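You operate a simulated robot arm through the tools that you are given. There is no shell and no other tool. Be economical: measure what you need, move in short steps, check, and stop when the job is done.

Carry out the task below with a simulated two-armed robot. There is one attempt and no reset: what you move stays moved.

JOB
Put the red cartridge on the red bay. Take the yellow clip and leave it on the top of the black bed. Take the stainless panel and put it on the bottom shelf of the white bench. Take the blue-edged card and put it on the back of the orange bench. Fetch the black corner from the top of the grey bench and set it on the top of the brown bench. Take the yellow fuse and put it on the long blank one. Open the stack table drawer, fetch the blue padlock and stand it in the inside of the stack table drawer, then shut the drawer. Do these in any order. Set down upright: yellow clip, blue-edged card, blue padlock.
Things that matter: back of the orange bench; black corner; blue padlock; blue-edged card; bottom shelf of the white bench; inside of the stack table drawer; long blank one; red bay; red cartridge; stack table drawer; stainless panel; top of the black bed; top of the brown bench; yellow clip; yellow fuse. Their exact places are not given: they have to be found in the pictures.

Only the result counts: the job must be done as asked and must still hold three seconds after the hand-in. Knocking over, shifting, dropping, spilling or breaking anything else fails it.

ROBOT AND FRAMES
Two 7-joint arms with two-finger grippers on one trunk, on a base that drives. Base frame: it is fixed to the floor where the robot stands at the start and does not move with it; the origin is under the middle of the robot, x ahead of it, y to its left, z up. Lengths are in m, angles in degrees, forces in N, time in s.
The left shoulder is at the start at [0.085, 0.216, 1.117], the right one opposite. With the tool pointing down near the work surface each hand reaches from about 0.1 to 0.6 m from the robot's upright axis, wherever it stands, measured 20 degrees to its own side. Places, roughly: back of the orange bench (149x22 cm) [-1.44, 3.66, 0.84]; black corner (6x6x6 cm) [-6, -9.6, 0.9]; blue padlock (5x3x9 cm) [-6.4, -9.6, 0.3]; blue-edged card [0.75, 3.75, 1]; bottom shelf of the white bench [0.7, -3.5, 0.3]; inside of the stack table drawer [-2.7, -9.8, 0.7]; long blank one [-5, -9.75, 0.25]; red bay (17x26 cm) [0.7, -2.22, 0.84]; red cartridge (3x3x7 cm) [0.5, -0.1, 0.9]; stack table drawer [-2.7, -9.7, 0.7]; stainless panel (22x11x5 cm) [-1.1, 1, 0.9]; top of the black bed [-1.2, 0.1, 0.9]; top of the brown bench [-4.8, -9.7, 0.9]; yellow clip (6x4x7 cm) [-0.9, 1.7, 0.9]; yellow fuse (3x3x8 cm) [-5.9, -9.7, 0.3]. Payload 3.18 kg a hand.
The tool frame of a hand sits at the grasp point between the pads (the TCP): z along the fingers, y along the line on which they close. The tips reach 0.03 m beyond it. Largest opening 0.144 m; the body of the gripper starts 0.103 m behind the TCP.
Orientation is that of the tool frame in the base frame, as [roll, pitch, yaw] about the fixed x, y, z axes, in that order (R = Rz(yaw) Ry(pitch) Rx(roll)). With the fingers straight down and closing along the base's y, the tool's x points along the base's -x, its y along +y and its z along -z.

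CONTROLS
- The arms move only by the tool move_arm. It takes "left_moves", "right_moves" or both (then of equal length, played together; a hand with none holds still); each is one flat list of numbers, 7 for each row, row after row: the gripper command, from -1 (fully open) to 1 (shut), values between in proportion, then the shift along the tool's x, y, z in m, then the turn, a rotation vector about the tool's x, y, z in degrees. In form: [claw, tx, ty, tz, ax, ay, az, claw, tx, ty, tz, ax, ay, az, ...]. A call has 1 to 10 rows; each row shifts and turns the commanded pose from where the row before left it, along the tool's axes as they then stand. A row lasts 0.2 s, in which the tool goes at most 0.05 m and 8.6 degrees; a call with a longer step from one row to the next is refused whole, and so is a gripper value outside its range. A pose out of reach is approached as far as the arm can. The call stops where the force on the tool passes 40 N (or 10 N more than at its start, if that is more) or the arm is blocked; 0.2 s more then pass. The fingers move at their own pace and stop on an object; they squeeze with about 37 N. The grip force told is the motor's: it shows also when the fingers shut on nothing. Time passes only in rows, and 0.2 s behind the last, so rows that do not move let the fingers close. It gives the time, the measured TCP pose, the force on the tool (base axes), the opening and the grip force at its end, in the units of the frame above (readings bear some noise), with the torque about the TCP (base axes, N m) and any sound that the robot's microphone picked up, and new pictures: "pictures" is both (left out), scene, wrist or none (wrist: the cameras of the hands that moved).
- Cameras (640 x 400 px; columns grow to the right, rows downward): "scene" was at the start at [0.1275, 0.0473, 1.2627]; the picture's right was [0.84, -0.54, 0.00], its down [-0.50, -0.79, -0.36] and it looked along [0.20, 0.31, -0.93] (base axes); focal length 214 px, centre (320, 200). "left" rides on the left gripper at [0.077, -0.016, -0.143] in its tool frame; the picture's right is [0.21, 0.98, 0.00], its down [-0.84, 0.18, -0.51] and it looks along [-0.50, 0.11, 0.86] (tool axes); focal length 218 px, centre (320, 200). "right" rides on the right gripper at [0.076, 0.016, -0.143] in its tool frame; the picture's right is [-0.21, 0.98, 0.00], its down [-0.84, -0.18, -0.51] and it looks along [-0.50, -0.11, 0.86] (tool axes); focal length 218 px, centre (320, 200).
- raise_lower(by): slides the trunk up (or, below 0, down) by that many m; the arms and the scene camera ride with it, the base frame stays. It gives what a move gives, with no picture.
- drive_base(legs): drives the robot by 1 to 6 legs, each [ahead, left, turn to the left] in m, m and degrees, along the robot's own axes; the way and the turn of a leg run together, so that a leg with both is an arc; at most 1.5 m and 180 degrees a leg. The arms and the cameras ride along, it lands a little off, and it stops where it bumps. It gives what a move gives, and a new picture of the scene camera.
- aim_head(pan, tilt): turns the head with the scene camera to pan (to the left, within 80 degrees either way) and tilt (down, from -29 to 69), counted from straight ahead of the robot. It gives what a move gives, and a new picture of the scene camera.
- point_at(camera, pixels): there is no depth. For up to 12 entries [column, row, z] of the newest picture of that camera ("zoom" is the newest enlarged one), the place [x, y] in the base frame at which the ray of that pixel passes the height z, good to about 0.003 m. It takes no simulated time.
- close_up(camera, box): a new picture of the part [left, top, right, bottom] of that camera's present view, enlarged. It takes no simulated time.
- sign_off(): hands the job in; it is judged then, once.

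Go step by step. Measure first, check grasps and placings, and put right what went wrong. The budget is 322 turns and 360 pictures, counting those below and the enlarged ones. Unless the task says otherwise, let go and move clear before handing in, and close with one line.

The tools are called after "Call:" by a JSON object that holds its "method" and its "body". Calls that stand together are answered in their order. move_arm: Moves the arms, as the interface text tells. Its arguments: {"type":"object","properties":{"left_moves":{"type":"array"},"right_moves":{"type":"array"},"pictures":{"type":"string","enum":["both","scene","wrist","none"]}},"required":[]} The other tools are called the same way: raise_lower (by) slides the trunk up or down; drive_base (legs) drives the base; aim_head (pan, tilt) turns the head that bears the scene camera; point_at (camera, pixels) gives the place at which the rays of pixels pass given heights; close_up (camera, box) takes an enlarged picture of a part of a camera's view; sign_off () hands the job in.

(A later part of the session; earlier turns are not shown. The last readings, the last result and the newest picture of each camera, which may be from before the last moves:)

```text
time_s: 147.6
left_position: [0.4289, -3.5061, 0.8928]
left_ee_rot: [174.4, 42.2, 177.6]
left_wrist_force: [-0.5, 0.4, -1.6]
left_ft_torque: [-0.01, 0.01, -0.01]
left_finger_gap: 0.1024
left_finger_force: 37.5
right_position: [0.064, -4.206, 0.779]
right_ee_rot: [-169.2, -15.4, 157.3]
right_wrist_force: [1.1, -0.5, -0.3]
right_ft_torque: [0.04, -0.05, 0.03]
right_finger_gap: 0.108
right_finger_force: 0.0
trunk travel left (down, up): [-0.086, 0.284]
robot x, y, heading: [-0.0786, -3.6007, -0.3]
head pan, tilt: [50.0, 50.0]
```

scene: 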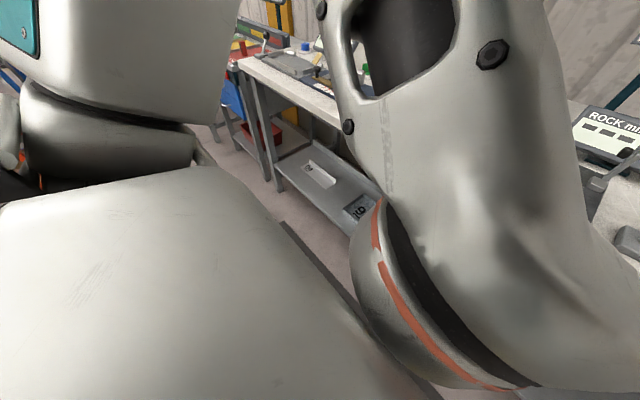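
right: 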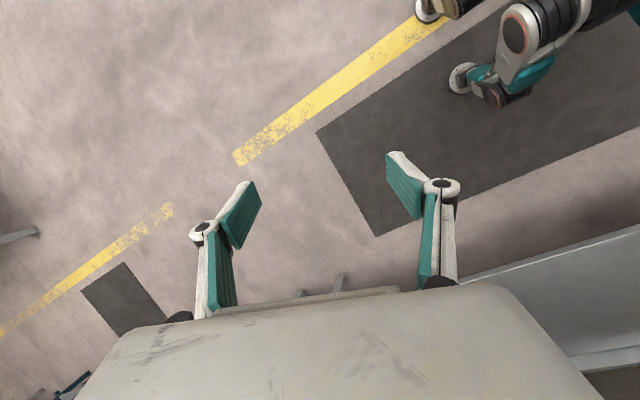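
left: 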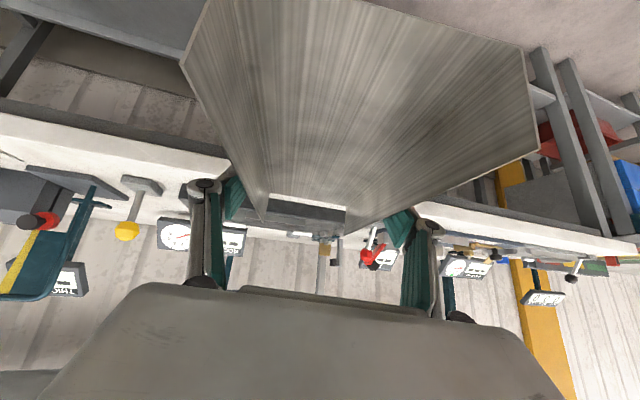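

Good. Lower the trunk the rest and bring the hand down outside the shelf front.

Call:
{"method": "raise_lower", "body": {"by": -0.08}}

Call:
{"method": "move_arm", "body": {"left_moves": [1, 0.0294, 0, 0.0319, 2, -0.25, -0.9, 1, 0.0294, 0, 0.0319, 2, -0.25, -0.9, 1, 0.0294, 0, 0.0319, 0, 0, 0, 1, 0.0294, 0, 0.0319, 0, 0, 0, 1, 0.0294, 0, 0.0319, 0, 0, 0, 1, 0.0294, 0, 0.0319, 0, 0, 0, 1, 0.0294, 0, 0.0319, 0, 0, 0, 1, 0.0294, 0, 0.0319, 0, 0, 0, 1, 0.0294, 0, 0.0319, 0, 0, 0], "pictures": "wrist"}}

Call:
{"method": "aim_head", "body": {"pan": 0, "tilt": 55}}

```text
time_s: 148.7
left_position: [0.4312, -3.5081, 0.7618]
left_ee_rot: [175.0, 32.9, 178.0]
left_wrist_force: [-0.5, -0.5, -1.8]
left_ft_torque: [-0.01, 0.01, 0.01]
left_finger_gap: 0.1026
left_finger_force: 37.2
right_position: [0.063, -4.2056, 0.6985]
right_ee_rot: [-169.2, -15.3, 157.4]
right_wrist_force: [0.1, 0.4, 0.4]
right_ft_torque: [-0.03, -0.02, 0.01]
right_finger_gap: 0.1077
right_finger_force: 0.0
trunk travel left (down, up): [-0.006, 0.364]
robot x, y, heading: [-0.076, -3.6029, -0.1]
head pan, tilt: [50.0, 50.0]
```

```text
time_s: 150.2
left_position: [0.4578, -3.4857, 0.5086]
left_ee_rot: [-174.7, 33.7, -163.8]
left_wrist_force: [-0.8, -0.2, -2.5]
left_ft_torque: [0.01, 0.01, 0.02]
left_finger_gap: 0.1023
left_finger_force: 37.2
left hand out of reach, approached as far as the arm can: row 1, 2, 7
right_position: [0.0641, -4.2064, 0.699]
right_ee_rot: [-169.2, -15.4, 157.2]
right_wrist_force: [0.3, -0.3, 0.5]
right_ft_torque: [0.05, -0.01, -0.06]
right_finger_gap: 0.1081
right_finger_force: 0.1
trunk travel left (down, up): [-0.006, 0.364]
robot x, y, heading: [-0.0776, -3.604, -0.4]
head pan, tilt: [50.0, 50.0]
stopped in row 7 (left hand): the arm was blocked; the commanded pose is now the measured one
```

left: 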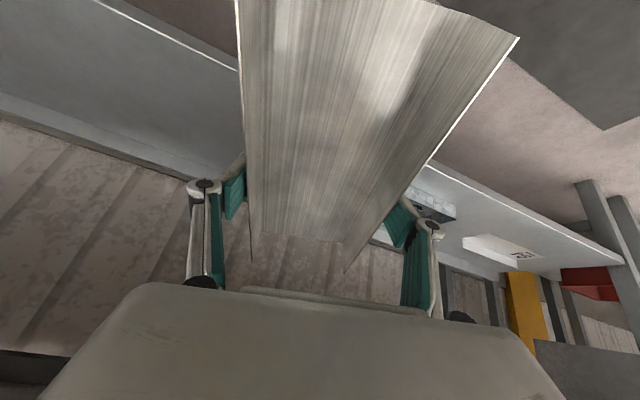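

```text
time_s: 151.4
left_position: [0.4582, -3.4861, 0.5091]
left_ee_rot: [-174.7, 33.9, -163.7]
left_wrist_force: [0.1, 0.8, -2.9]
left_ft_torque: [0.0, -0.01, 0.01]
left_finger_gap: 0.1028
left_finger_force: 37.2
right_position: [0.064, -4.2071, 0.6978]
right_ee_rot: [-169.1, -15.4, 157.2]
right_wrist_force: [0.1, 0.7, 1.0]
right_ft_torque: [0.03, 0.0, 0.0]
right_finger_gap: 0.1079
right_finger_force: 0.0
trunk travel left (down, up): [-0.006, 0.364]
robot x, y, heading: [-0.0764, -3.6016, -0.3]
head pan, tilt: [0.0, 55.0]
```

scene: 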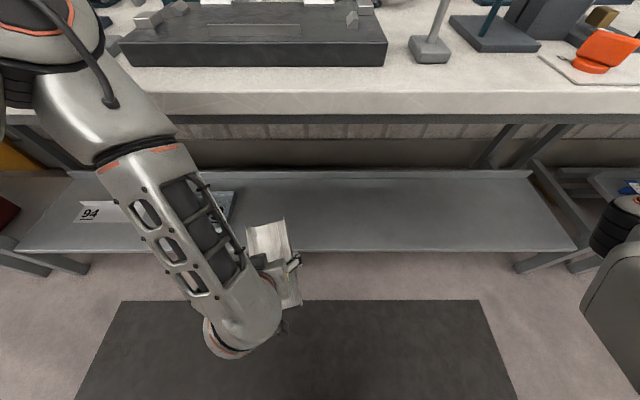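

The panel may have pivoted in the grip when it brushed the bench edge. I'll take a closer look.

Call:
{"method": "close_up", "body": {"camera": "scene", "box": [180, 180, 340, 380]}}

Call:
{"method": "aim_head", "body": {"pan": 40, "tilt": 45}}

```text
2.00 times, centred on (260, 280) of scene
```

zoom: 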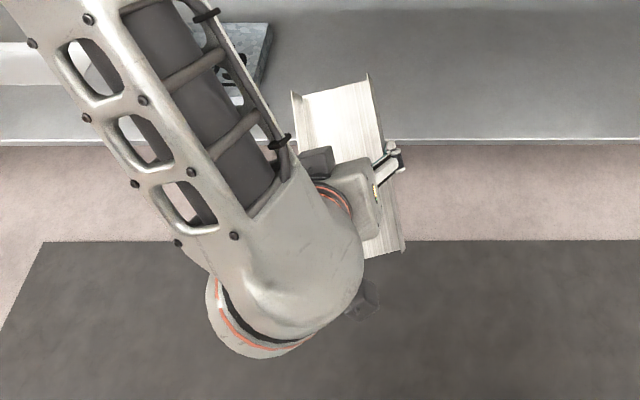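

```text
time_s: 152.5
left_position: [0.4565, -3.4863, 0.5095]
left_ee_rot: [-174.6, 33.9, -163.8]
left_wrist_force: [0.2, -1.1, -3.4]
left_ft_torque: [-0.01, 0.04, 0.03]
left_finger_gap: 0.1025
left_finger_force: 37.1
right_position: [0.0645, -4.2065, 0.698]
right_ee_rot: [-169.2, -15.5, 157.3]
right_wrist_force: [-0.3, 0.7, -0.5]
right_ft_torque: [0.02, 0.0, -0.01]
right_finger_gap: 0.1081
right_finger_force: 0.1
trunk travel left (down, up): [-0.006, 0.364]
robot x, y, heading: [-0.0827, -3.6009, -0.0]
head pan, tilt: [40.0, 45.0]
```

scene: 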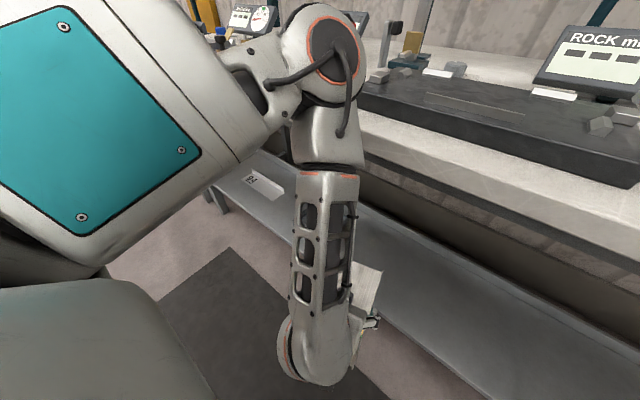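

The panel has pivoted nose-up by perhaps 10–20° in the grip; pressing its near edge on the shelf will flatten it. First straighten the hand's yaw and roll while moving slightly forward.

Call:
{"method": "move_arm", "body": {"left_moves": [1, -0.02, 0, 0.013, 1.2, 0, 4.5, 1, -0.02, 0, 0.013, 1.2, 0, 4.5, 1, -0.02, 0, 0.013, 1.2, 0, 4.5], "pictures": "wrist"}}

```text
time_s: 153.3
left_position: [0.5275, -3.4787, 0.5123]
left_ee_rot: [179.4, 33.9, 179.6]
left_wrist_force: [0.4, -0.6, -2.2]
left_ft_torque: [0.0, 0.01, 0.03]
left_finger_gap: 0.1025
left_finger_force: 37.3
right_position: [0.0639, -4.2062, 0.6988]
right_ee_rot: [-169.2, -15.5, 157.2]
right_wrist_force: [0.1, 0.5, -0.5]
right_ft_torque: [0.0, 0.01, 0.0]
right_finger_gap: 0.1079
right_finger_force: 0.0
trunk travel left (down, up): [-0.006, 0.364]
robot x, y, heading: [-0.076, -3.6004, -0.4]
head pan, tilt: [40.0, 45.0]
```

left: 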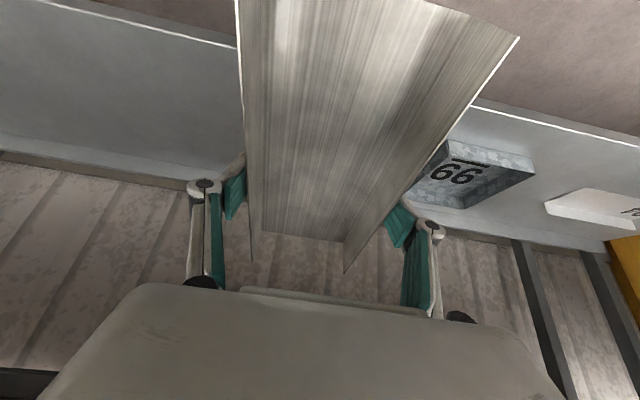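

Now straight. Move in over the shelf to about (0.69,-3.5,0.39).

Call:
{"method": "move_arm", "body": {"left_moves": [1, -0.0111, -0.0035, 0.032, 0, 0, 0, 1, -0.0111, -0.0035, 0.032, 0, 0, 0, 1, -0.0111, -0.0035, 0.032, 0, 0, 0, 1, -0.0111, -0.0035, 0.032, 0, 0, 0, 1, -0.0111, -0.0035, 0.032, 0, 0, 0, 1, -0.0111, -0.0035, 0.032, 0, 0, 0], "pictures": "wrist"}}

Call:
{"method": "aim_head", "body": {"pan": 0, "tilt": 50}}

```text
time_s: 154.7
left_position: [0.6905, -3.4966, 0.3874]
left_ee_rot: [179.8, 34.3, 179.9]
left_wrist_force: [0.5, 0.3, -2.5]
left_ft_torque: [0.04, 0.02, 0.0]
left_finger_gap: 0.1025
left_finger_force: 37.0
right_position: [0.0644, -4.206, 0.6989]
right_ee_rot: [-169.2, -15.5, 157.2]
right_wrist_force: [-0.6, 0.5, 0.3]
right_ft_torque: [0.0, 0.03, -0.02]
right_finger_gap: 0.1083
right_finger_force: 0.1
trunk travel left (down, up): [-0.006, 0.364]
robot x, y, heading: [-0.0756, -3.603, -0.3]
head pan, tilt: [40.0, 45.0]
```

left: 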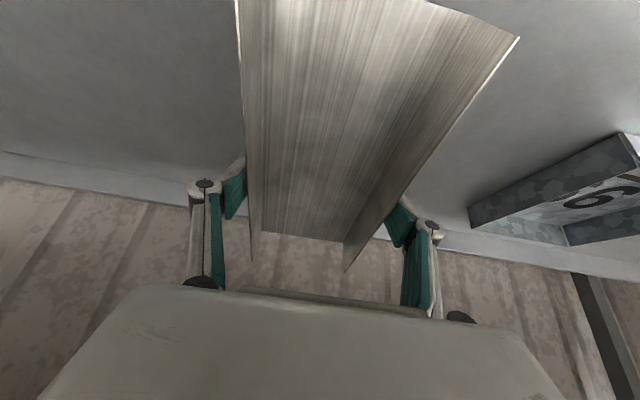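

```text
time_s: 155.8
left_position: [0.6896, -3.497, 0.3882]
left_ee_rot: [179.9, 34.4, 180.0]
left_wrist_force: [-0.6, -0.4, -2.4]
left_ft_torque: [0.01, 0.0, 0.0]
left_finger_gap: 0.1024
left_finger_force: 37.1
right_position: [0.0644, -4.2051, 0.6993]
right_ee_rot: [-169.2, -15.4, 157.3]
right_wrist_force: [0.4, -0.7, 0.5]
right_ft_torque: [0.02, -0.03, -0.02]
right_finger_gap: 0.108
right_finger_force: 0.1
trunk travel left (down, up): [-0.006, 0.364]
robot x, y, heading: [-0.0808, -3.6012, -0.4]
head pan, tilt: [0.0, 50.0]
```

scene: 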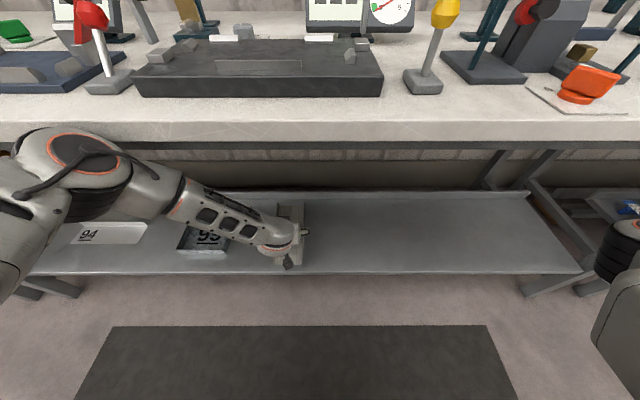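

It's over the shelf, close to the front edge. I'll go 3 cm deeper and lower in small steps.

Call:
{"method": "move_arm", "body": {"left_moves": [1, -0.0249, 0, 0.0167, 0, 0, 0, 1, 0.0056, 0, 0.0083, 0, 0, 0, 1, 0.0056, 0, 0.0083, 0, 0, 0, 1, 0.0028, 0, 0.0042, 0, 0, 0, 1, 0.0028, 0, 0.0042, 0, 0, 0], "pictures": "none"}}

Call:
{"method": "close_up", "body": {"camera": "scene", "box": [220, 180, 380, 280]}}

```text
time_s: 157.0
left_position: [0.7189, -3.4966, 0.3601]
left_ee_rot: [179.7, 34.3, 179.9]
left_wrist_force: [-0.3, -0.3, -2.6]
left_ft_torque: [0.01, 0.03, 0.05]
left_finger_gap: 0.1025
left_finger_force: 37.1
right_position: [0.0645, -4.207, 0.6983]
right_ee_rot: [-169.3, -15.5, 157.2]
right_wrist_force: [0.7, 0.3, -0.1]
right_ft_torque: [0.02, 0.02, 0.0]
right_finger_gap: 0.1079
right_finger_force: 0.1
trunk travel left (down, up): [-0.006, 0.364]
robot x, y, heading: [-0.0765, -3.6041, -0.4]
head pan, tilt: [0.0, 50.0]
```

```text
4.00 times, centred on (300, 230) of scene
```

zoom: 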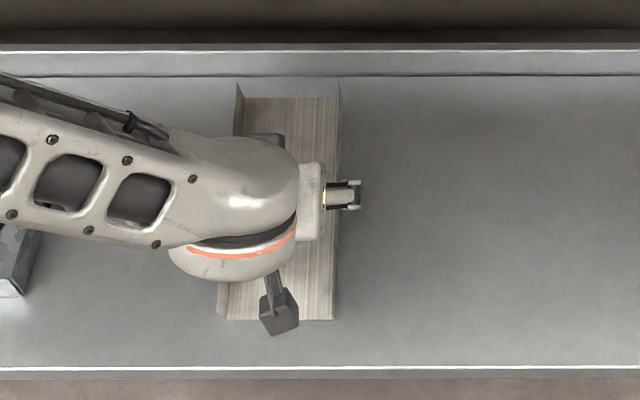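

Well inside the shelf. Continue lowering to contact.

Call:
{"method": "move_arm", "body": {"left_moves": [1, 0.0028, 0, 0.0042, 0, 0, 0, 1, 0.0028, 0, 0.0042, 0, 0, 0, 1, 0.0028, 0, 0.0042, 0, 0, 0, 1, 0.0017, 0, 0.0025, 0, 0, 0, 1, 0.0017, 0, 0.0025, 0, 0, 0], "pictures": "wrist"}}

```text
time_s: 158.2
left_position: [0.7209, -3.4962, 0.3398]
left_ee_rot: [179.9, 34.5, 179.9]
left_wrist_force: [2.8, 0.8, 7.3]
left_ft_torque: [-0.09, 0.87, 0.06]
left_finger_gap: 0.1026
left_finger_force: 37.0
right_position: [0.0637, -4.2062, 0.6995]
right_ee_rot: [-169.2, -15.4, 157.2]
right_wrist_force: [-0.4, 0.1, -0.5]
right_ft_torque: [-0.06, 0.0, 0.03]
right_finger_gap: 0.1079
right_finger_force: 0.0
trunk travel left (down, up): [-0.006, 0.364]
robot x, y, heading: [-0.0826, -3.6032, -0.2]
head pan, tilt: [0.0, 50.0]
```

left: 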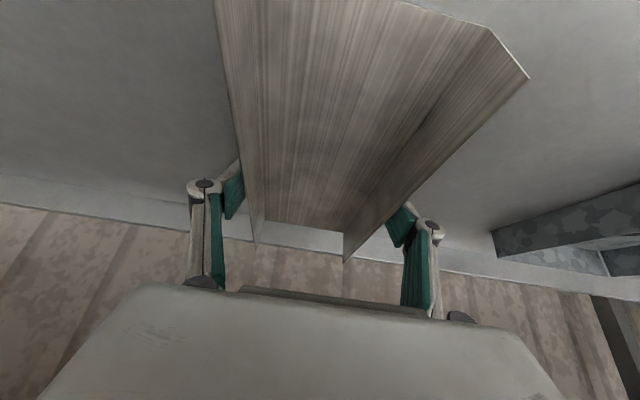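

Contact at the near edge and the panel is flattening as expected. Press a few mm more.

Call:
{"method": "move_arm", "body": {"left_moves": [1, 0.0017, 0, 0.0025, 0, 0, 0, 1, 0.0017, 0, 0.0025, 0, 0, 0, 1, 0.0017, 0, 0.0025, 0, 0, 0, 1, 0.0017, 0, 0.0025, 0, 0, 0], "pictures": "wrist"}}

```text
time_s: 159.2
left_position: [0.7202, -3.4972, 0.3268]
left_ee_rot: [179.9, 34.4, 179.9]
left_wrist_force: [2.7, -0.1, 7.2]
left_ft_torque: [0.0, 0.93, -0.03]
left_finger_gap: 0.1025
left_finger_force: 37.0
right_position: [0.0646, -4.2058, 0.6991]
right_ee_rot: [-169.2, -15.4, 157.2]
right_wrist_force: [-0.2, -0.5, -0.1]
right_ft_torque: [0.01, -0.01, -0.03]
right_finger_gap: 0.1079
right_finger_force: 0.0
trunk travel left (down, up): [-0.006, 0.364]
robot x, y, heading: [-0.0803, -3.6, -0.4]
head pan, tilt: [0.0, 50.0]
```

left: 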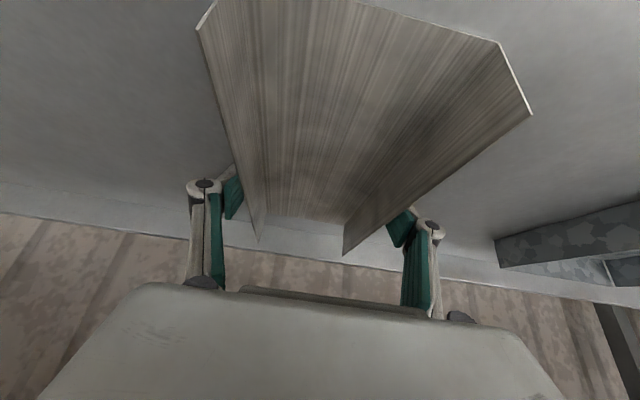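

Still flattening at constant force; continue.

Call:
{"method": "move_arm", "body": {"left_moves": [1, 0.0017, 0, 0.0025, 0, 0, 0, 1, 0.0017, 0, 0.0025, 0, 0, 0, 1, 0.0017, 0, 0.0025, 0, 0, 0, 1, 0.0017, 0, 0.0025, 0, 0, 0, 1, 0.0017, 0, 0.0025, 0, 0, 0], "pictures": "wrist"}}

Call:
{"method": "close_up", "body": {"camera": "scene", "box": [220, 180, 380, 280]}}

```text
time_s: 159.8
left_position: [0.7234, -3.497, 0.326]
left_ee_rot: [-180.0, 34.8, -179.9]
left_wrist_force: [-9.2, 2.2, 26.9]
left_ft_torque: [0.12, 0.97, 0.07]
left_finger_gap: 0.1027
left_finger_force: 37.2
right_position: [0.0639, -4.2067, 0.6987]
right_ee_rot: [-169.3, -15.3, 157.3]
right_wrist_force: [0.3, -0.4, 0.6]
right_ft_torque: [0.01, -0.07, -0.02]
right_finger_gap: 0.1082
right_finger_force: 0.0
trunk travel left (down, up): [-0.006, 0.364]
robot x, y, heading: [-0.0815, -3.6074, 0.1]
head pan, tilt: [0.0, 50.0]
stopped in row 3 (left hand): the force on the tool passed its limit at 43 N (the readings are from after the stop); the commanded pose is now the measured one
```

left: 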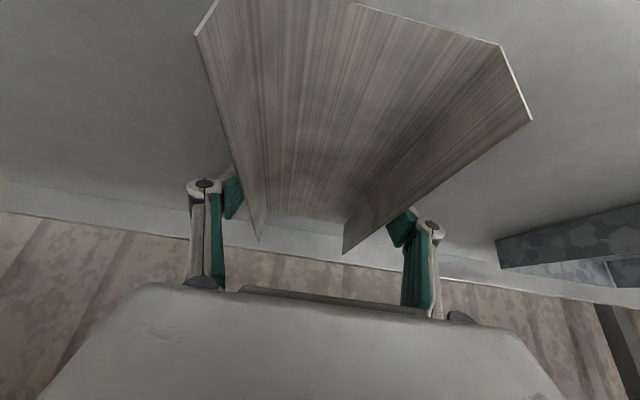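

```text
4.00 times, centred on (300, 230) of scene
```

zoom: 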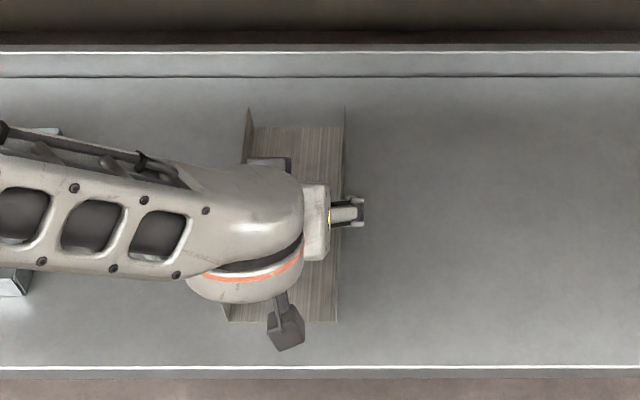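

Flat (or tips on the shelf), 27 N. Ease up slightly, open, and withdraw upward-back.

Call:
{"method": "move_arm", "body": {"left_moves": [1, -0.0011, 0, -0.0017, 0, 0, 0, 0.0, 0, 0, 0, 0, 0, 0, -0.75, 0, 0, 0, 0, 0, 0, -0.75, 0, 0, 0, 0, 0, 0], "pictures": "wrist"}}

```text
time_s: 160.8
left_position: [0.7195, -3.497, 0.3213]
left_ee_rot: [179.8, 34.2, 179.8]
left_wrist_force: [-0.1, -0.3, -0.3]
left_ft_torque: [-0.02, 0.01, 0.04]
left_finger_gap: 0.1257
left_finger_force: 0.1
right_position: [0.0643, -4.2062, 0.6985]
right_ee_rot: [-169.2, -15.5, 157.3]
right_wrist_force: [-0.2, 0.0, -0.8]
right_ft_torque: [0.02, -0.02, 0.01]
right_finger_gap: 0.108
right_finger_force: 0.0
trunk travel left (down, up): [-0.006, 0.364]
robot x, y, heading: [-0.0792, -3.6047, -0.2]
head pan, tilt: [0.0, 50.0]
```

left: 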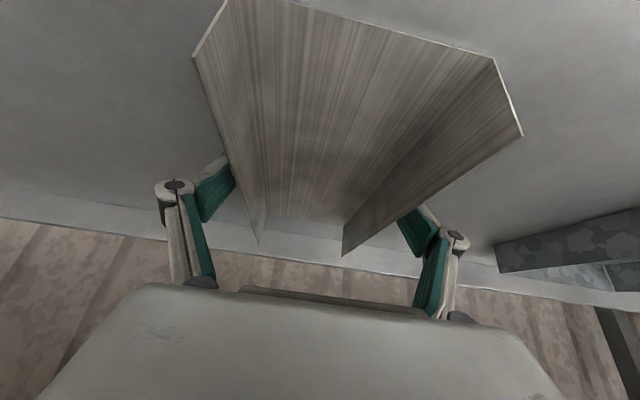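

Released cleanly. Withdraw along the tool axis, then backward out of the shelf.

Call:
{"method": "move_arm", "body": {"left_moves": [-0.75, 0, 0, -0.02, 0, 0, 0, -0.75, 0, 0, -0.03, 0, 0, 0, -0.75, 0, 0, -0.04, 0, 0, 0, -0.75, 0, 0, -0.04, 0, 0, 0, -0.75, 0.033, 0, -0.022, 0, 0, 0, -0.75, 0.033, 0, -0.022, 0, 0, 0, -0.75, 0.033, 0, -0.022, 0, 0, 0], "pictures": "scene"}}

Call:
{"method": "close_up", "body": {"camera": "scene", "box": [180, 170, 380, 295]}}

```text
time_s: 162.4
left_position: [0.5472, -3.5158, 0.4408]
left_ee_rot: [179.4, 33.9, -180.0]
left_wrist_force: [1.4, 0.2, -0.1]
left_ft_torque: [-0.06, 0.04, -0.06]
left_finger_gap: 0.1259
left_finger_force: 0.0
left hand out of reach, approached as far as the arm can: row 6, 7
right_position: [0.0656, -4.2061, 0.6992]
right_ee_rot: [-169.4, -15.5, 157.3]
right_wrist_force: [0.4, 0.1, -0.1]
right_ft_torque: [-0.04, -0.01, -0.01]
right_finger_gap: 0.108
right_finger_force: 0.1
trunk travel left (down, up): [-0.006, 0.364]
robot x, y, heading: [-0.079, -3.6021, -0.1]
head pan, tilt: [0.0, 50.0]
```

scene: 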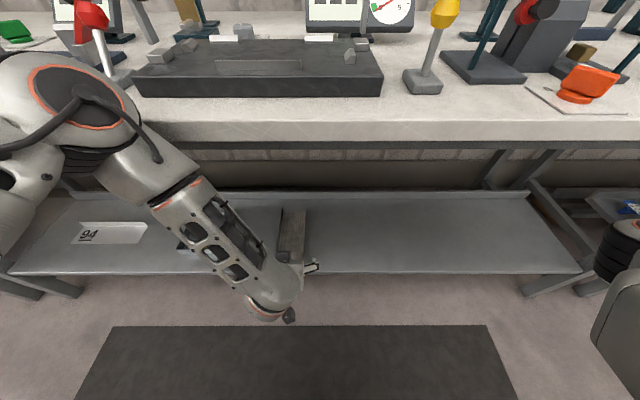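

```text
3.20 times, centred on (280, 232) of scene
```

zoom: 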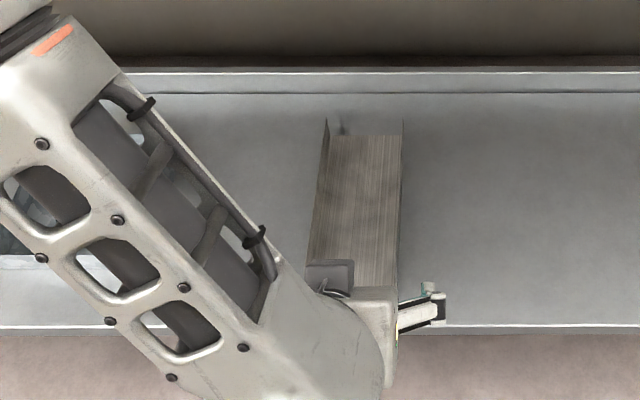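

Panel rests on the shelf. I'll back the robot out rather than fold the elbow further, then check.

Call:
{"method": "drive_base", "body": {"legs": [[-0.3, 0, 0]]}}

Call:
{"method": "raise_lower", "body": {"by": 0.36}}

Call:
{"method": "close_up", "body": {"camera": "scene", "box": [160, 80, 480, 280]}}

```text
time_s: 164.5
left_position: [0.248, -3.5168, 0.4411]
left_ee_rot: [179.4, 33.8, 179.8]
left_wrist_force: [0.4, 0.4, -0.7]
left_ft_torque: [-0.01, 0.02, 0.0]
left_finger_gap: 0.1262
left_finger_force: 0.2
right_position: [-0.2368, -4.206, 0.6979]
right_ee_rot: [-169.2, -15.3, 157.1]
right_wrist_force: [-0.3, 1.4, -0.3]
right_ft_torque: [0.0, -0.01, 0.04]
right_finger_gap: 0.1078
right_finger_force: 0.1
trunk travel left (down, up): [-0.006, 0.364]
robot x, y, heading: [-0.3789, -3.6002, -0.2]
head pan, tilt: [0.0, 50.0]
```

scene: 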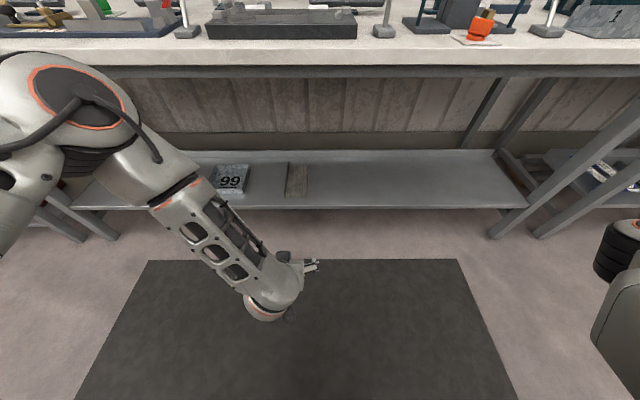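

```text
time_s: 168.0
left_position: [0.2469, -3.5163, 0.8009]
left_ee_rot: [179.5, 33.9, 179.9]
left_wrist_force: [-0.6, -0.3, -0.6]
left_ft_torque: [-0.02, 0.03, -0.03]
left_finger_gap: 0.1261
left_finger_force: 0.1
right_position: [-0.2352, -4.2049, 1.0584]
right_ee_rot: [-169.2, -15.4, 157.1]
right_wrist_force: [0.2, 0.3, -1.0]
right_ft_torque: [0.05, 0.02, -0.03]
right_finger_gap: 0.1078
right_finger_force: 0.1
trunk travel left (down, up): [-0.366, 0.004]
robot x, y, heading: [-0.38, -3.6038, -0.2]
head pan, tilt: [0.0, 50.0]
```

```text
2.00 times, centred on (320, 180) of scene
```

zoom: 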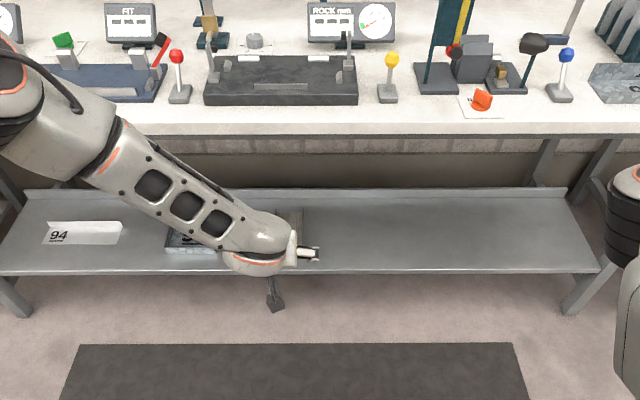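

The panel lies flat on the shelf. Next the far end (y≈-9.7): raise the left hand, turn to face -y and look.

Call:
{"method": "move_arm", "body": {"left_moves": [-0.75, -0.0244, 0, -0.0363, 0, 0, 0, -0.75, -0.0244, 0, -0.0363, 0, 0, 0, -0.75, -0.0244, 0, -0.0363, 0, 0, 0, -0.75, -0.0244, 0, -0.0363, 0, 0, 0, -0.75, -0.0244, 0, -0.0363, 0, 0, 0, -0.75, -0.0244, 0, -0.0363, 0, 0, 0, -0.75, -0.0244, 0, -0.0363, 0, 0, 0, -0.75, -0.0244, 0, -0.0363, 0, 0, 0], "pictures": "none"}}

Call:
{"method": "drive_base", "body": {"legs": [[0, 0, -90]]}}

Call:
{"method": "aim_head", "body": {"pan": 0, "tilt": 20}}

```text
time_s: 169.8
left_position: [0.2461, -3.5164, 1.1495]
left_ee_rot: [179.3, 33.9, 179.9]
left_wrist_force: [1.3, -0.1, 0.2]
left_ft_torque: [0.01, -0.02, -0.01]
left_finger_gap: 0.1254
left_finger_force: 0.1
right_position: [-0.2372, -4.2057, 1.0585]
right_ee_rot: [-169.2, -15.4, 157.2]
right_wrist_force: [-1.2, -1.7, 0.3]
right_ft_torque: [0.01, -0.02, -0.02]
right_finger_gap: 0.1081
right_finger_force: 0.1
trunk travel left (down, up): [-0.366, 0.004]
robot x, y, heading: [-0.3795, -3.6039, -0.3]
head pan, tilt: [0.0, 50.0]
```

```text
time_s: 174.1
left_position: [-0.3173, -4.2301, 1.149]
left_ee_rot: [179.4, 33.9, 87.8]
left_wrist_force: [0.3, 0.3, -0.6]
left_ft_torque: [0.0, 0.0, 0.01]
left_finger_gap: 0.1261
left_finger_force: 0.0
right_position: [-0.9874, -3.722, 1.0593]
right_ee_rot: [-169.2, -15.3, 65.1]
right_wrist_force: [0.5, -0.3, -0.2]
right_ft_torque: [0.0, 0.01, -0.01]
right_finger_gap: 0.1081
right_finger_force: 0.1
trunk travel left (down, up): [-0.366, 0.004]
robot x, y, heading: [-0.3818, -3.6006, -92.2]
head pan, tilt: [0.0, 50.0]
```

scene: 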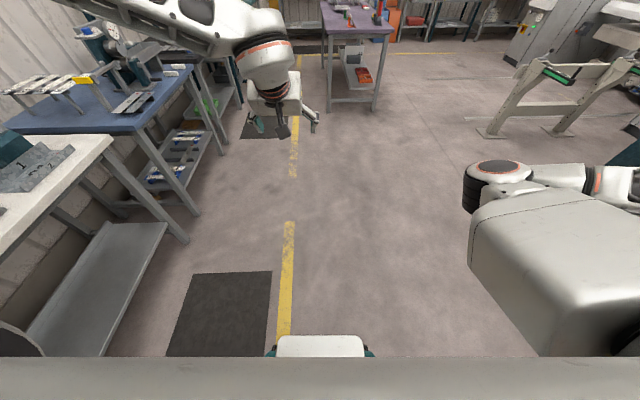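

```text
time_s: 175.0
left_position: [-0.3195, -4.2287, 1.1487]
left_ee_rot: [179.3, 33.9, 87.8]
left_wrist_force: [0.0, -0.7, 0.8]
left_ft_torque: [-0.01, 0.03, -0.01]
left_finger_gap: 0.126
left_finger_force: 0.0
right_position: [-0.9865, -3.7224, 1.059]
right_ee_rot: [-169.1, -15.3, 65.1]
right_wrist_force: [-0.9, 0.4, 0.8]
right_ft_torque: [0.0, -0.01, -0.03]
right_finger_gap: 0.1079
right_finger_force: 0.0
trunk travel left (down, up): [-0.366, 0.004]
robot x, y, heading: [-0.3808, -3.599, -92.6]
head pan, tilt: [0.0, 20.0]
```

scene: 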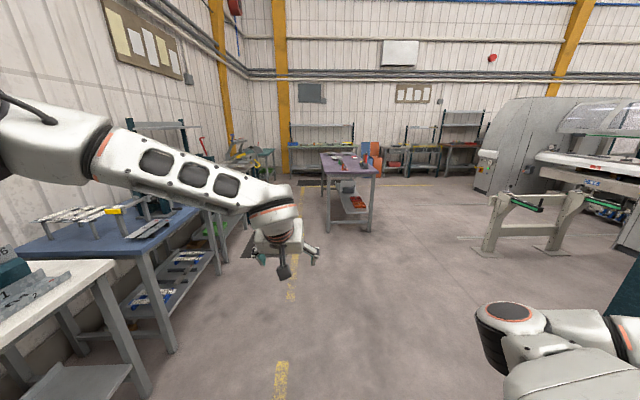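

I'll measure floor points for a safe route around the purple table and machine.

Call:
{"method": "point_at", "body": {"camera": "scene", "pixels": [[330, 232, 0], [370, 231, 0], [345, 205, 0], [378, 200, 0], [487, 256, 0], [553, 252, 0], [480, 195, 0], [405, 178, 0], [380, 178, 0], [445, 176, 0], [290, 178, 0], [440, 180, 0]]}}

Call:
{"method": "close_up", "body": {"camera": "scene", "box": [280, 90, 500, 240]}}

```text
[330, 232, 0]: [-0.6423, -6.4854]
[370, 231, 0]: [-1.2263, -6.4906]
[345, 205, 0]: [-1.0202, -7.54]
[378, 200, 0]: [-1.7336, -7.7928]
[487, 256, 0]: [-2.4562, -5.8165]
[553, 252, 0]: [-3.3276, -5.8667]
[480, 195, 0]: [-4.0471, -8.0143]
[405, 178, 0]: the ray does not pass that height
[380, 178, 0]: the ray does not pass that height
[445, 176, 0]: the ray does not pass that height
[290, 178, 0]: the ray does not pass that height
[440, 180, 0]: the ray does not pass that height
```

```text
2.67 times, centred on (390, 165) of scene
```

zoom: 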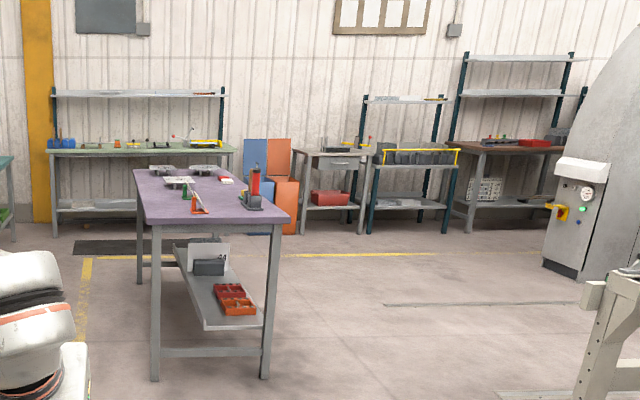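

Route: x≈-1.65 passes between the purple table (x>-1.25) and the machine frame (x<-2.46). First ahead to y≈-4.4 and strafe right.

Call:
{"method": "drive_base", "body": {"legs": [[0, 0, 2.6], [0.8, 0, 0], [0, -1.27, 0]]}}

```text
time_s: 190.6
left_position: [-1.5467, -5.0317, 1.1479]
left_ee_rot: [179.4, 33.9, 90.2]
left_wrist_force: [0.4, -0.5, -1.1]
left_ft_torque: [-0.05, -0.01, 0.01]
left_finger_gap: 0.1261
left_finger_force: 0.1
right_position: [-2.2385, -4.5555, 1.0582]
right_ee_rot: [-169.1, -15.4, 67.6]
right_wrist_force: [0.6, -0.5, -0.1]
right_ft_torque: [-0.01, 0.02, -0.01]
right_finger_gap: 0.1079
right_finger_force: 0.1
trunk travel left (down, up): [-0.366, 0.004]
robot x, y, heading: [-1.6392, -4.4059, -89.8]
head pan, tilt: [0.0, 20.0]
```

scene: 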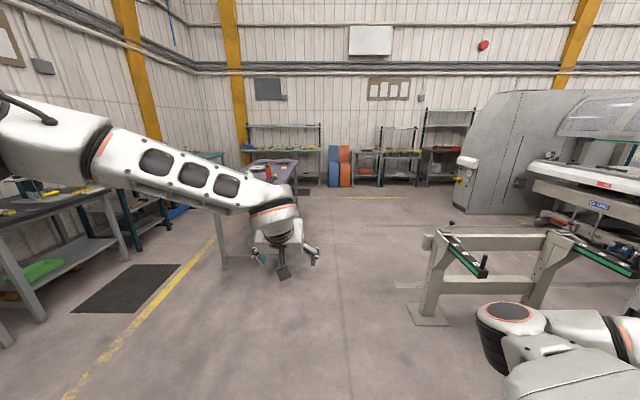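

Check the frame's nearest points against my path.

Call:
{"method": "point_at", "body": {"camera": "scene", "pixels": [[405, 305, 0], [412, 326, 0], [424, 250, 0.8], [487, 275, 0.9], [425, 240, 0.95], [300, 200, 0.85]]}}

```text
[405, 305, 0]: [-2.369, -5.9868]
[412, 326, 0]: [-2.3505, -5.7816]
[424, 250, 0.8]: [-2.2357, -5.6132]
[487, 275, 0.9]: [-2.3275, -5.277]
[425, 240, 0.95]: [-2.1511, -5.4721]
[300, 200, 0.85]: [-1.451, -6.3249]
```

The right hand would pass very near the frame; I'll raise and draw it in.

Call:
{"method": "move_arm", "body": {"right_moves": [-0.5, 0, 0.02, -0.04, 0, 0, 0, -0.5, 0, 0.02, -0.04, 0, 0, 0, -0.5, 0, 0.02, -0.04, 0, 0, 0, -0.5, 0, 0.02, -0.04, 0, 0, 0, -0.5, 0, 0.02, -0.04, 0, 0, 0], "pictures": "none"}}

```text
time_s: 191.8
left_position: [-1.5457, -5.0318, 1.1503]
left_ee_rot: [179.4, 34.0, 90.3]
left_wrist_force: [-0.4, 0.2, 0.3]
left_ft_torque: [0.01, 0.0, 0.02]
left_finger_gap: 0.126
left_finger_force: 0.1
right_position: [-2.1371, -4.6401, 1.2338]
right_ee_rot: [-168.9, -15.3, 65.5]
right_wrist_force: [-0.3, -0.3, 0.2]
right_ft_torque: [0.0, 0.02, 0.01]
right_finger_gap: 0.1077
right_finger_force: 0.0
trunk travel left (down, up): [-0.366, 0.004]
robot x, y, heading: [-1.6325, -4.4065, -89.9]
head pan, tilt: [0.0, 20.0]
```

Good. Drive ahead past the table to y≈-7.3.

Call:
{"method": "drive_base", "body": {"legs": [[1.5, 0, 0], [1.4, -0.1, 0]]}}

```text
time_s: 205.7
left_position: [-1.6906, -7.8973, 1.1488]
left_ee_rot: [179.4, 33.9, 88.3]
left_wrist_force: [0.6, -0.2, 0.4]
left_ft_torque: [0.01, -0.02, -0.02]
left_finger_gap: 0.126
left_finger_force: 0.0
right_position: [-2.2674, -7.4878, 1.2327]
right_ee_rot: [-169.1, -15.4, 63.9]
right_wrist_force: [-0.6, 0.0, -0.4]
right_ft_torque: [0.01, -0.02, 0.04]
right_finger_gap: 0.1079
right_finger_force: 0.0
trunk travel left (down, up): [-0.366, 0.004]
robot x, y, heading: [-1.756, -7.2718, -92.0]
head pan, tilt: [0.0, 20.0]
```

scene: 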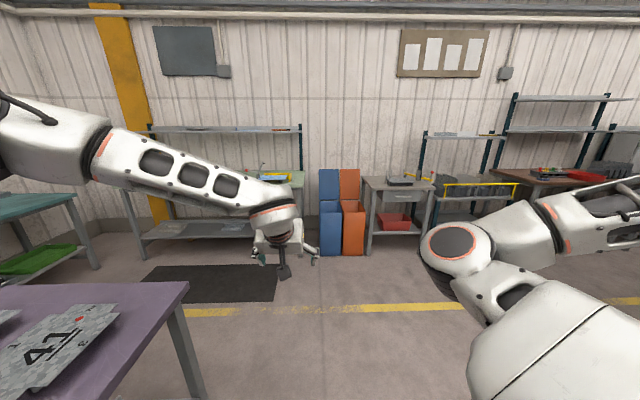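

The stack table with its drawer is at (400,190). I'll go in front of it and look at the drawer.

Call:
{"method": "drive_base", "body": {"legs": [[0, -0.9, 2], [0.9, 0, 0]]}}

Call:
{"method": "aim_head", "body": {"pan": 0, "tilt": 40}}

```text
time_s: 218.4
left_position: [-2.5931, -8.7865, 1.1493]
left_ee_rot: [179.4, 33.8, 89.7]
left_wrist_force: [-0.1, -0.2, 0.0]
left_ft_torque: [0.0, 0.0, -0.01]
left_finger_gap: 0.126
left_finger_force: 0.0
right_position: [-3.1818, -8.3881, 1.2324]
right_ee_rot: [-169.2, -15.3, 64.8]
right_wrist_force: [0.1, -0.2, -0.7]
right_ft_torque: [0.02, 0.0, -0.05]
right_finger_gap: 0.108
right_finger_force: 0.1
trunk travel left (down, up): [-0.366, 0.004]
robot x, y, heading: [-2.6783, -8.1616, -90.4]
head pan, tilt: [0.0, 20.0]
```

scene: 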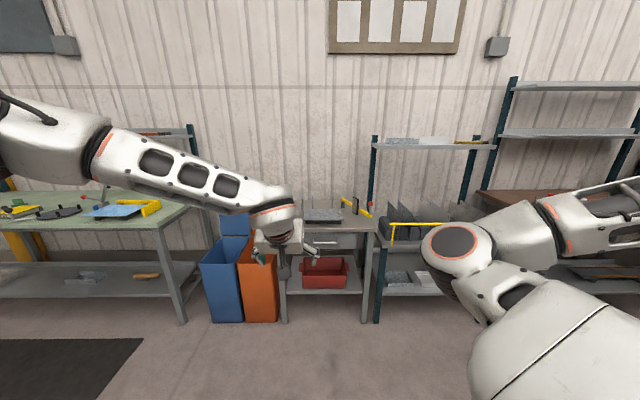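

```text
time_s: 219.2
left_position: [-2.5916, -8.7871, 1.1493]
left_ee_rot: [179.4, 33.9, 89.7]
left_wrist_force: [0.0, 0.3, -0.7]
left_ft_torque: [-0.01, 0.03, 0.0]
left_finger_gap: 0.1259
left_finger_force: 0.1
right_position: [-3.1829, -8.3875, 1.2337]
right_ee_rot: [-169.3, -15.3, 64.8]
right_wrist_force: [-1.1, 0.1, 0.4]
right_ft_torque: [0.04, -0.02, -0.02]
right_finger_gap: 0.1081
right_finger_force: 0.0
trunk travel left (down, up): [-0.366, 0.004]
robot x, y, heading: [-2.6762, -8.1621, -90.4]
head pan, tilt: [0.0, 40.0]
```

scene: 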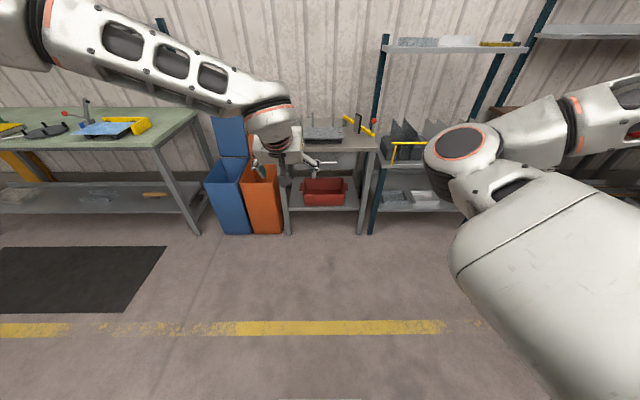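

Call:
{"method": "close_up", "body": {"camera": "scene", "box": [262, 110, 390, 190]}}

Call:
{"method": "close_up", "body": {"camera": "left", "box": [0, 0, 640, 400]}}

```text
5.00 times, centred on (326, 150) of scene
```

zoom: 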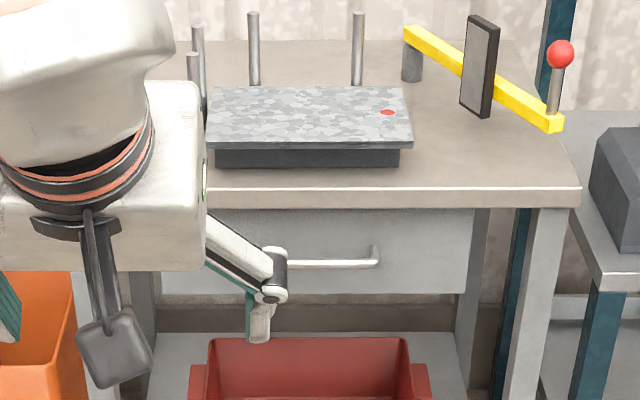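

```text
1.00 times, centred on (320, 200) of left (not enlarged: the box is as wide or as high as the picture)
```

zoom: 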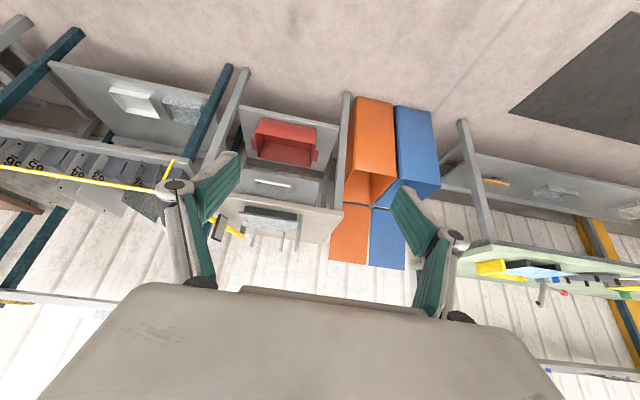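

Call:
{"method": "point_at", "body": {"camera": "scene", "pixels": [[342, 151, 0.84], [378, 148, 0.84], [329, 162.5, 0.72], [337.6, 160, 0.72], [329, 162.5, 0.68], [337.6, 160, 0.68], [320, 163, 0.7]]}}

Call:
{"method": "point_at", "body": {"camera": "left", "pixels": [[255, 182, 0.72], [292, 188, 0.72], [255, 182, 0.68], [292, 188, 0.68], [241, 196, 0.84], [334, 210, 0.84]]}}

```text
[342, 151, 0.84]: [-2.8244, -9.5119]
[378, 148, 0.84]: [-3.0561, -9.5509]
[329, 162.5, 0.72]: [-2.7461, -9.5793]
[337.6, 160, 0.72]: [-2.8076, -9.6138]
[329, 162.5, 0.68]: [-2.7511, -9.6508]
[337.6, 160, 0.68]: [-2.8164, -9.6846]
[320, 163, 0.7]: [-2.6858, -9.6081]
```

```text
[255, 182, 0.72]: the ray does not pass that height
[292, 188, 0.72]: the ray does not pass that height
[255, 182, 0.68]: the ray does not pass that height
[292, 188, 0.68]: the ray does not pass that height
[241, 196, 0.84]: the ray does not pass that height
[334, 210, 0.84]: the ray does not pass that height
```

Table edge y≈-9.52; handle bar at about z 0.74, x −2.69…−2.81. I'll turn the left hand to point forward with the fingers closing vertically.

Call:
{"method": "move_arm", "body": {"left_moves": [-0.75, 0, 0, 0, 0, -8, 0, -0.75, 0, 0, 0, 0, -8, 0, -0.75, 0, 0, 0, 0, -8, 0, -0.75, 0, 0, 0, 0, -8, 0, -0.75, 0, 0, 0, 0, -8, 0, -0.75, 0, 0, 0, 0, -8, 0, -0.75, 0, 0, 0, 0, -8, 0], "pictures": "none"}}

Call:
{"method": "move_arm", "body": {"left_moves": [-0.3, 0, 0, 0, 0, 0, 8.5, -0.3, 0, 0, 0, 0, 0, 8.5, -0.3, 0, 0, 0, 0, 0, 8.5, -0.3, 0, 0, 0, 0, 0, 8.5, -0.3, 0, 0, 0, 0, 0, 8.5, -0.3, 0, 0, 0, 0, 0, 8.5, -0.3, 0, 0, 0, 0, 0, 8.5, -0.3, 0, 0, 0, 0, 0, 8.5, -0.3, 0, 0, 0, 0, 0, 8.5, -0.3, 0, 0, 0, 0, 0, 8.5], "pictures": "both"}}

```text
time_s: 220.8
left_position: [-2.559, -8.8023, 1.2103]
left_ee_rot: [-135.3, 79.2, 144.7]
left_wrist_force: [-0.6, 0.1, 0.1]
left_ft_torque: [0.03, -0.01, 0.03]
left_finger_gap: 0.1261
left_finger_force: 0.1
left hand out of reach, approached as far as the arm can: row 5, 6, 7
right_position: [-3.1834, -8.3882, 1.2324]
right_ee_rot: [-169.4, -15.4, 64.8]
right_wrist_force: [-0.8, 0.1, 0.8]
right_ft_torque: [-0.01, -0.06, -0.03]
right_finger_gap: 0.1079
right_finger_force: 0.1
trunk travel left (down, up): [-0.366, 0.004]
robot x, y, heading: [-2.6759, -8.1625, -90.4]
head pan, tilt: [0.0, 40.0]
stopped in row 7 (left hand): the arm was blocked; the commanded pose is now the measured one
```

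```text
time_s: 223.0
left_position: [-2.5663, -8.8016, 1.219]
left_ee_rot: [97.5, 12.2, 11.2]
left_wrist_force: [0.0, 1.0, 0.0]
left_ft_torque: [0.0, -0.05, -0.03]
left_finger_gap: 0.0935
left_finger_force: 0.0
left hand out of reach, approached as far as the arm can: row 1
right_position: [-3.1814, -8.3873, 1.2323]
right_ee_rot: [-169.2, -15.4, 64.8]
right_wrist_force: [0.1, -0.3, -0.1]
right_ft_torque: [-0.01, -0.02, -0.06]
right_finger_gap: 0.108
right_finger_force: 0.0
trunk travel left (down, up): [-0.366, 0.004]
robot x, y, heading: [-2.6737, -8.1614, -90.5]
head pan, tilt: [0.0, 40.0]
```

scene: 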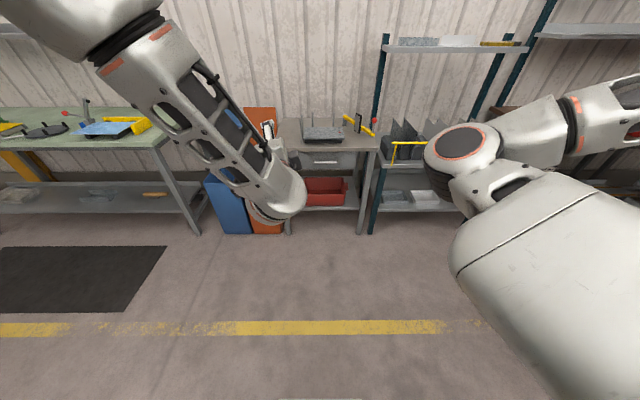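
left: 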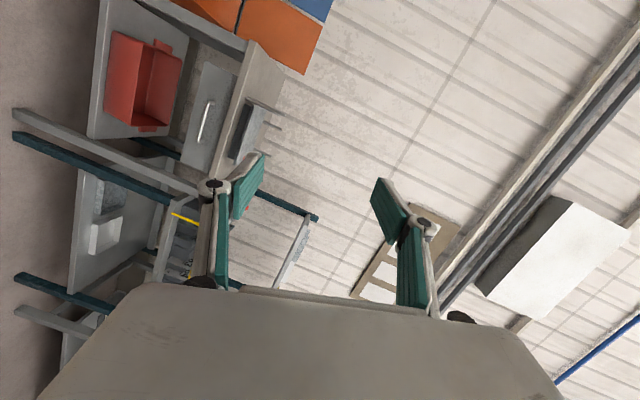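

Good: the hand points forward with fingers vertical. Straighten, then lower the trunk 0.25 m here in free space.

Call:
{"method": "move_arm", "body": {"left_moves": [-0.3, 0, 0, 0, -3.7, -5.6, 5, -0.3, 0, 0, 0, -3.7, -5.6, 5], "pictures": "none"}}

Call:
{"method": "raise_lower", "body": {"by": -0.25}}

```text
time_s: 223.6
left_position: [-2.5508, -8.7911, 1.2161]
left_ee_rot: [98.4, 12.2, 11.0]
left_wrist_force: [-0.5, 0.3, -0.2]
left_ft_torque: [-0.02, 0.02, 0.0]
left_finger_gap: 0.0935
left_finger_force: 0.1
left hand out of reach, approached as far as the arm can: row 1, 2
right_position: [-3.1812, -8.3884, 1.2334]
right_ee_rot: [-169.2, -15.5, 64.6]
right_wrist_force: [0.2, -0.4, -0.4]
right_ft_torque: [0.02, 0.01, 0.0]
right_finger_gap: 0.1082
right_finger_force: 0.1
trunk travel left (down, up): [-0.366, 0.004]
robot x, y, heading: [-2.678, -8.1598, -90.1]
head pan, tilt: [0.0, 40.0]
stopped in row 2 (left hand): the arm was blocked; the commanded pose is now the measured one
```

```text
time_s: 225.4
left_position: [-2.5152, -8.7826, 0.912]
left_ee_rot: [110.6, 9.2, 17.3]
left_wrist_force: [-0.6, 1.1, 0.2]
left_ft_torque: [0.01, 0.02, -0.01]
left_finger_gap: 0.0937
left_finger_force: 0.0
right_position: [-3.1813, -8.3938, 1.0389]
right_ee_rot: [-168.6, -17.0, 64.6]
right_wrist_force: [0.0, 0.5, -1.5]
right_ft_torque: [0.01, 0.02, 0.0]
right_finger_gap: 0.1081
right_finger_force: 0.1
trunk travel left (down, up): [-0.178, 0.191]
robot x, y, heading: [-2.6787, -8.1582, -90.6]
head pan, tilt: [0.0, 40.0]
stopped: the arm was blocked; the commanded pose is now the measured one
```

The arm sagged to a 20° downward pitch, which is fine for hooking the bar. Lower toward the handle height and correct yaw.

Call:
{"method": "move_arm", "body": {"left_moves": [-0.3, 0.0023, -0.031, 0.0244, 0.7, -3.9, 1.5, -0.3, 0.0023, -0.031, 0.0244, 0.7, -3.9, 1.5, -0.3, 0.0023, -0.031, 0.0244, 0.7, -3.9, 1.5, -0.3, 0.0023, -0.031, 0.0244, 0.7, -3.9, 1.5], "pictures": "both"}}

```text
time_s: 226.2
left_position: [-2.5736, -8.8228, 0.9182]
left_ee_rot: [111.1, 14.8, 12.8]
left_wrist_force: [0.4, 0.2, 0.0]
left_ft_torque: [0.01, 0.05, -0.01]
left_finger_gap: 0.0937
left_finger_force: 0.1
left hand out of reach, approached as far as the arm can: row 1, 2, 3, 4
right_position: [-3.1807, -8.3927, 1.0406]
right_ee_rot: [-168.7, -16.7, 64.6]
right_wrist_force: [-0.3, 0.6, -0.8]
right_ft_torque: [-0.02, 0.03, -0.01]
right_finger_gap: 0.1081
right_finger_force: 0.1
trunk travel left (down, up): [-0.178, 0.191]
robot x, y, heading: [-2.6756, -8.1613, -90.6]
head pan, tilt: [0.0, 40.0]
stopped in row 4 (left hand): the arm was blocked; the commanded pose is now the measured one
```

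scene: 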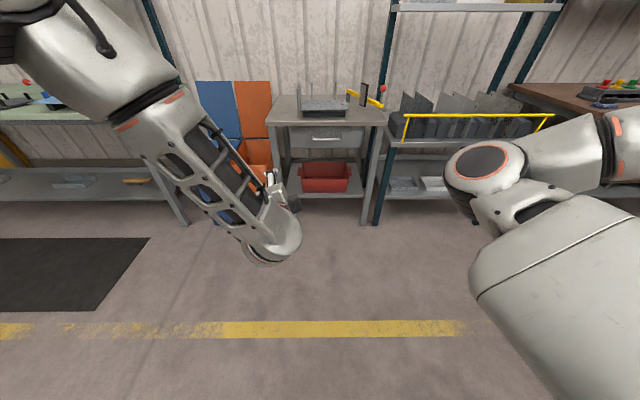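
left: 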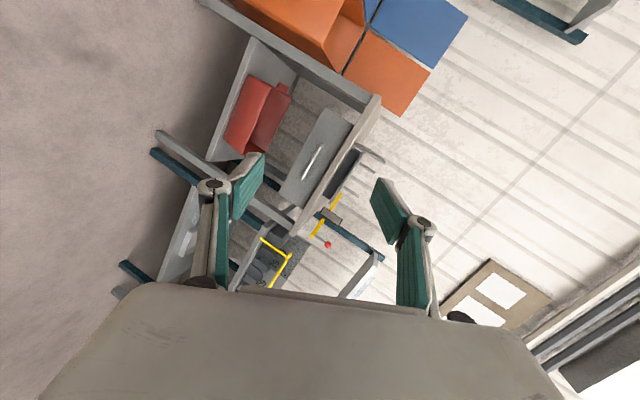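

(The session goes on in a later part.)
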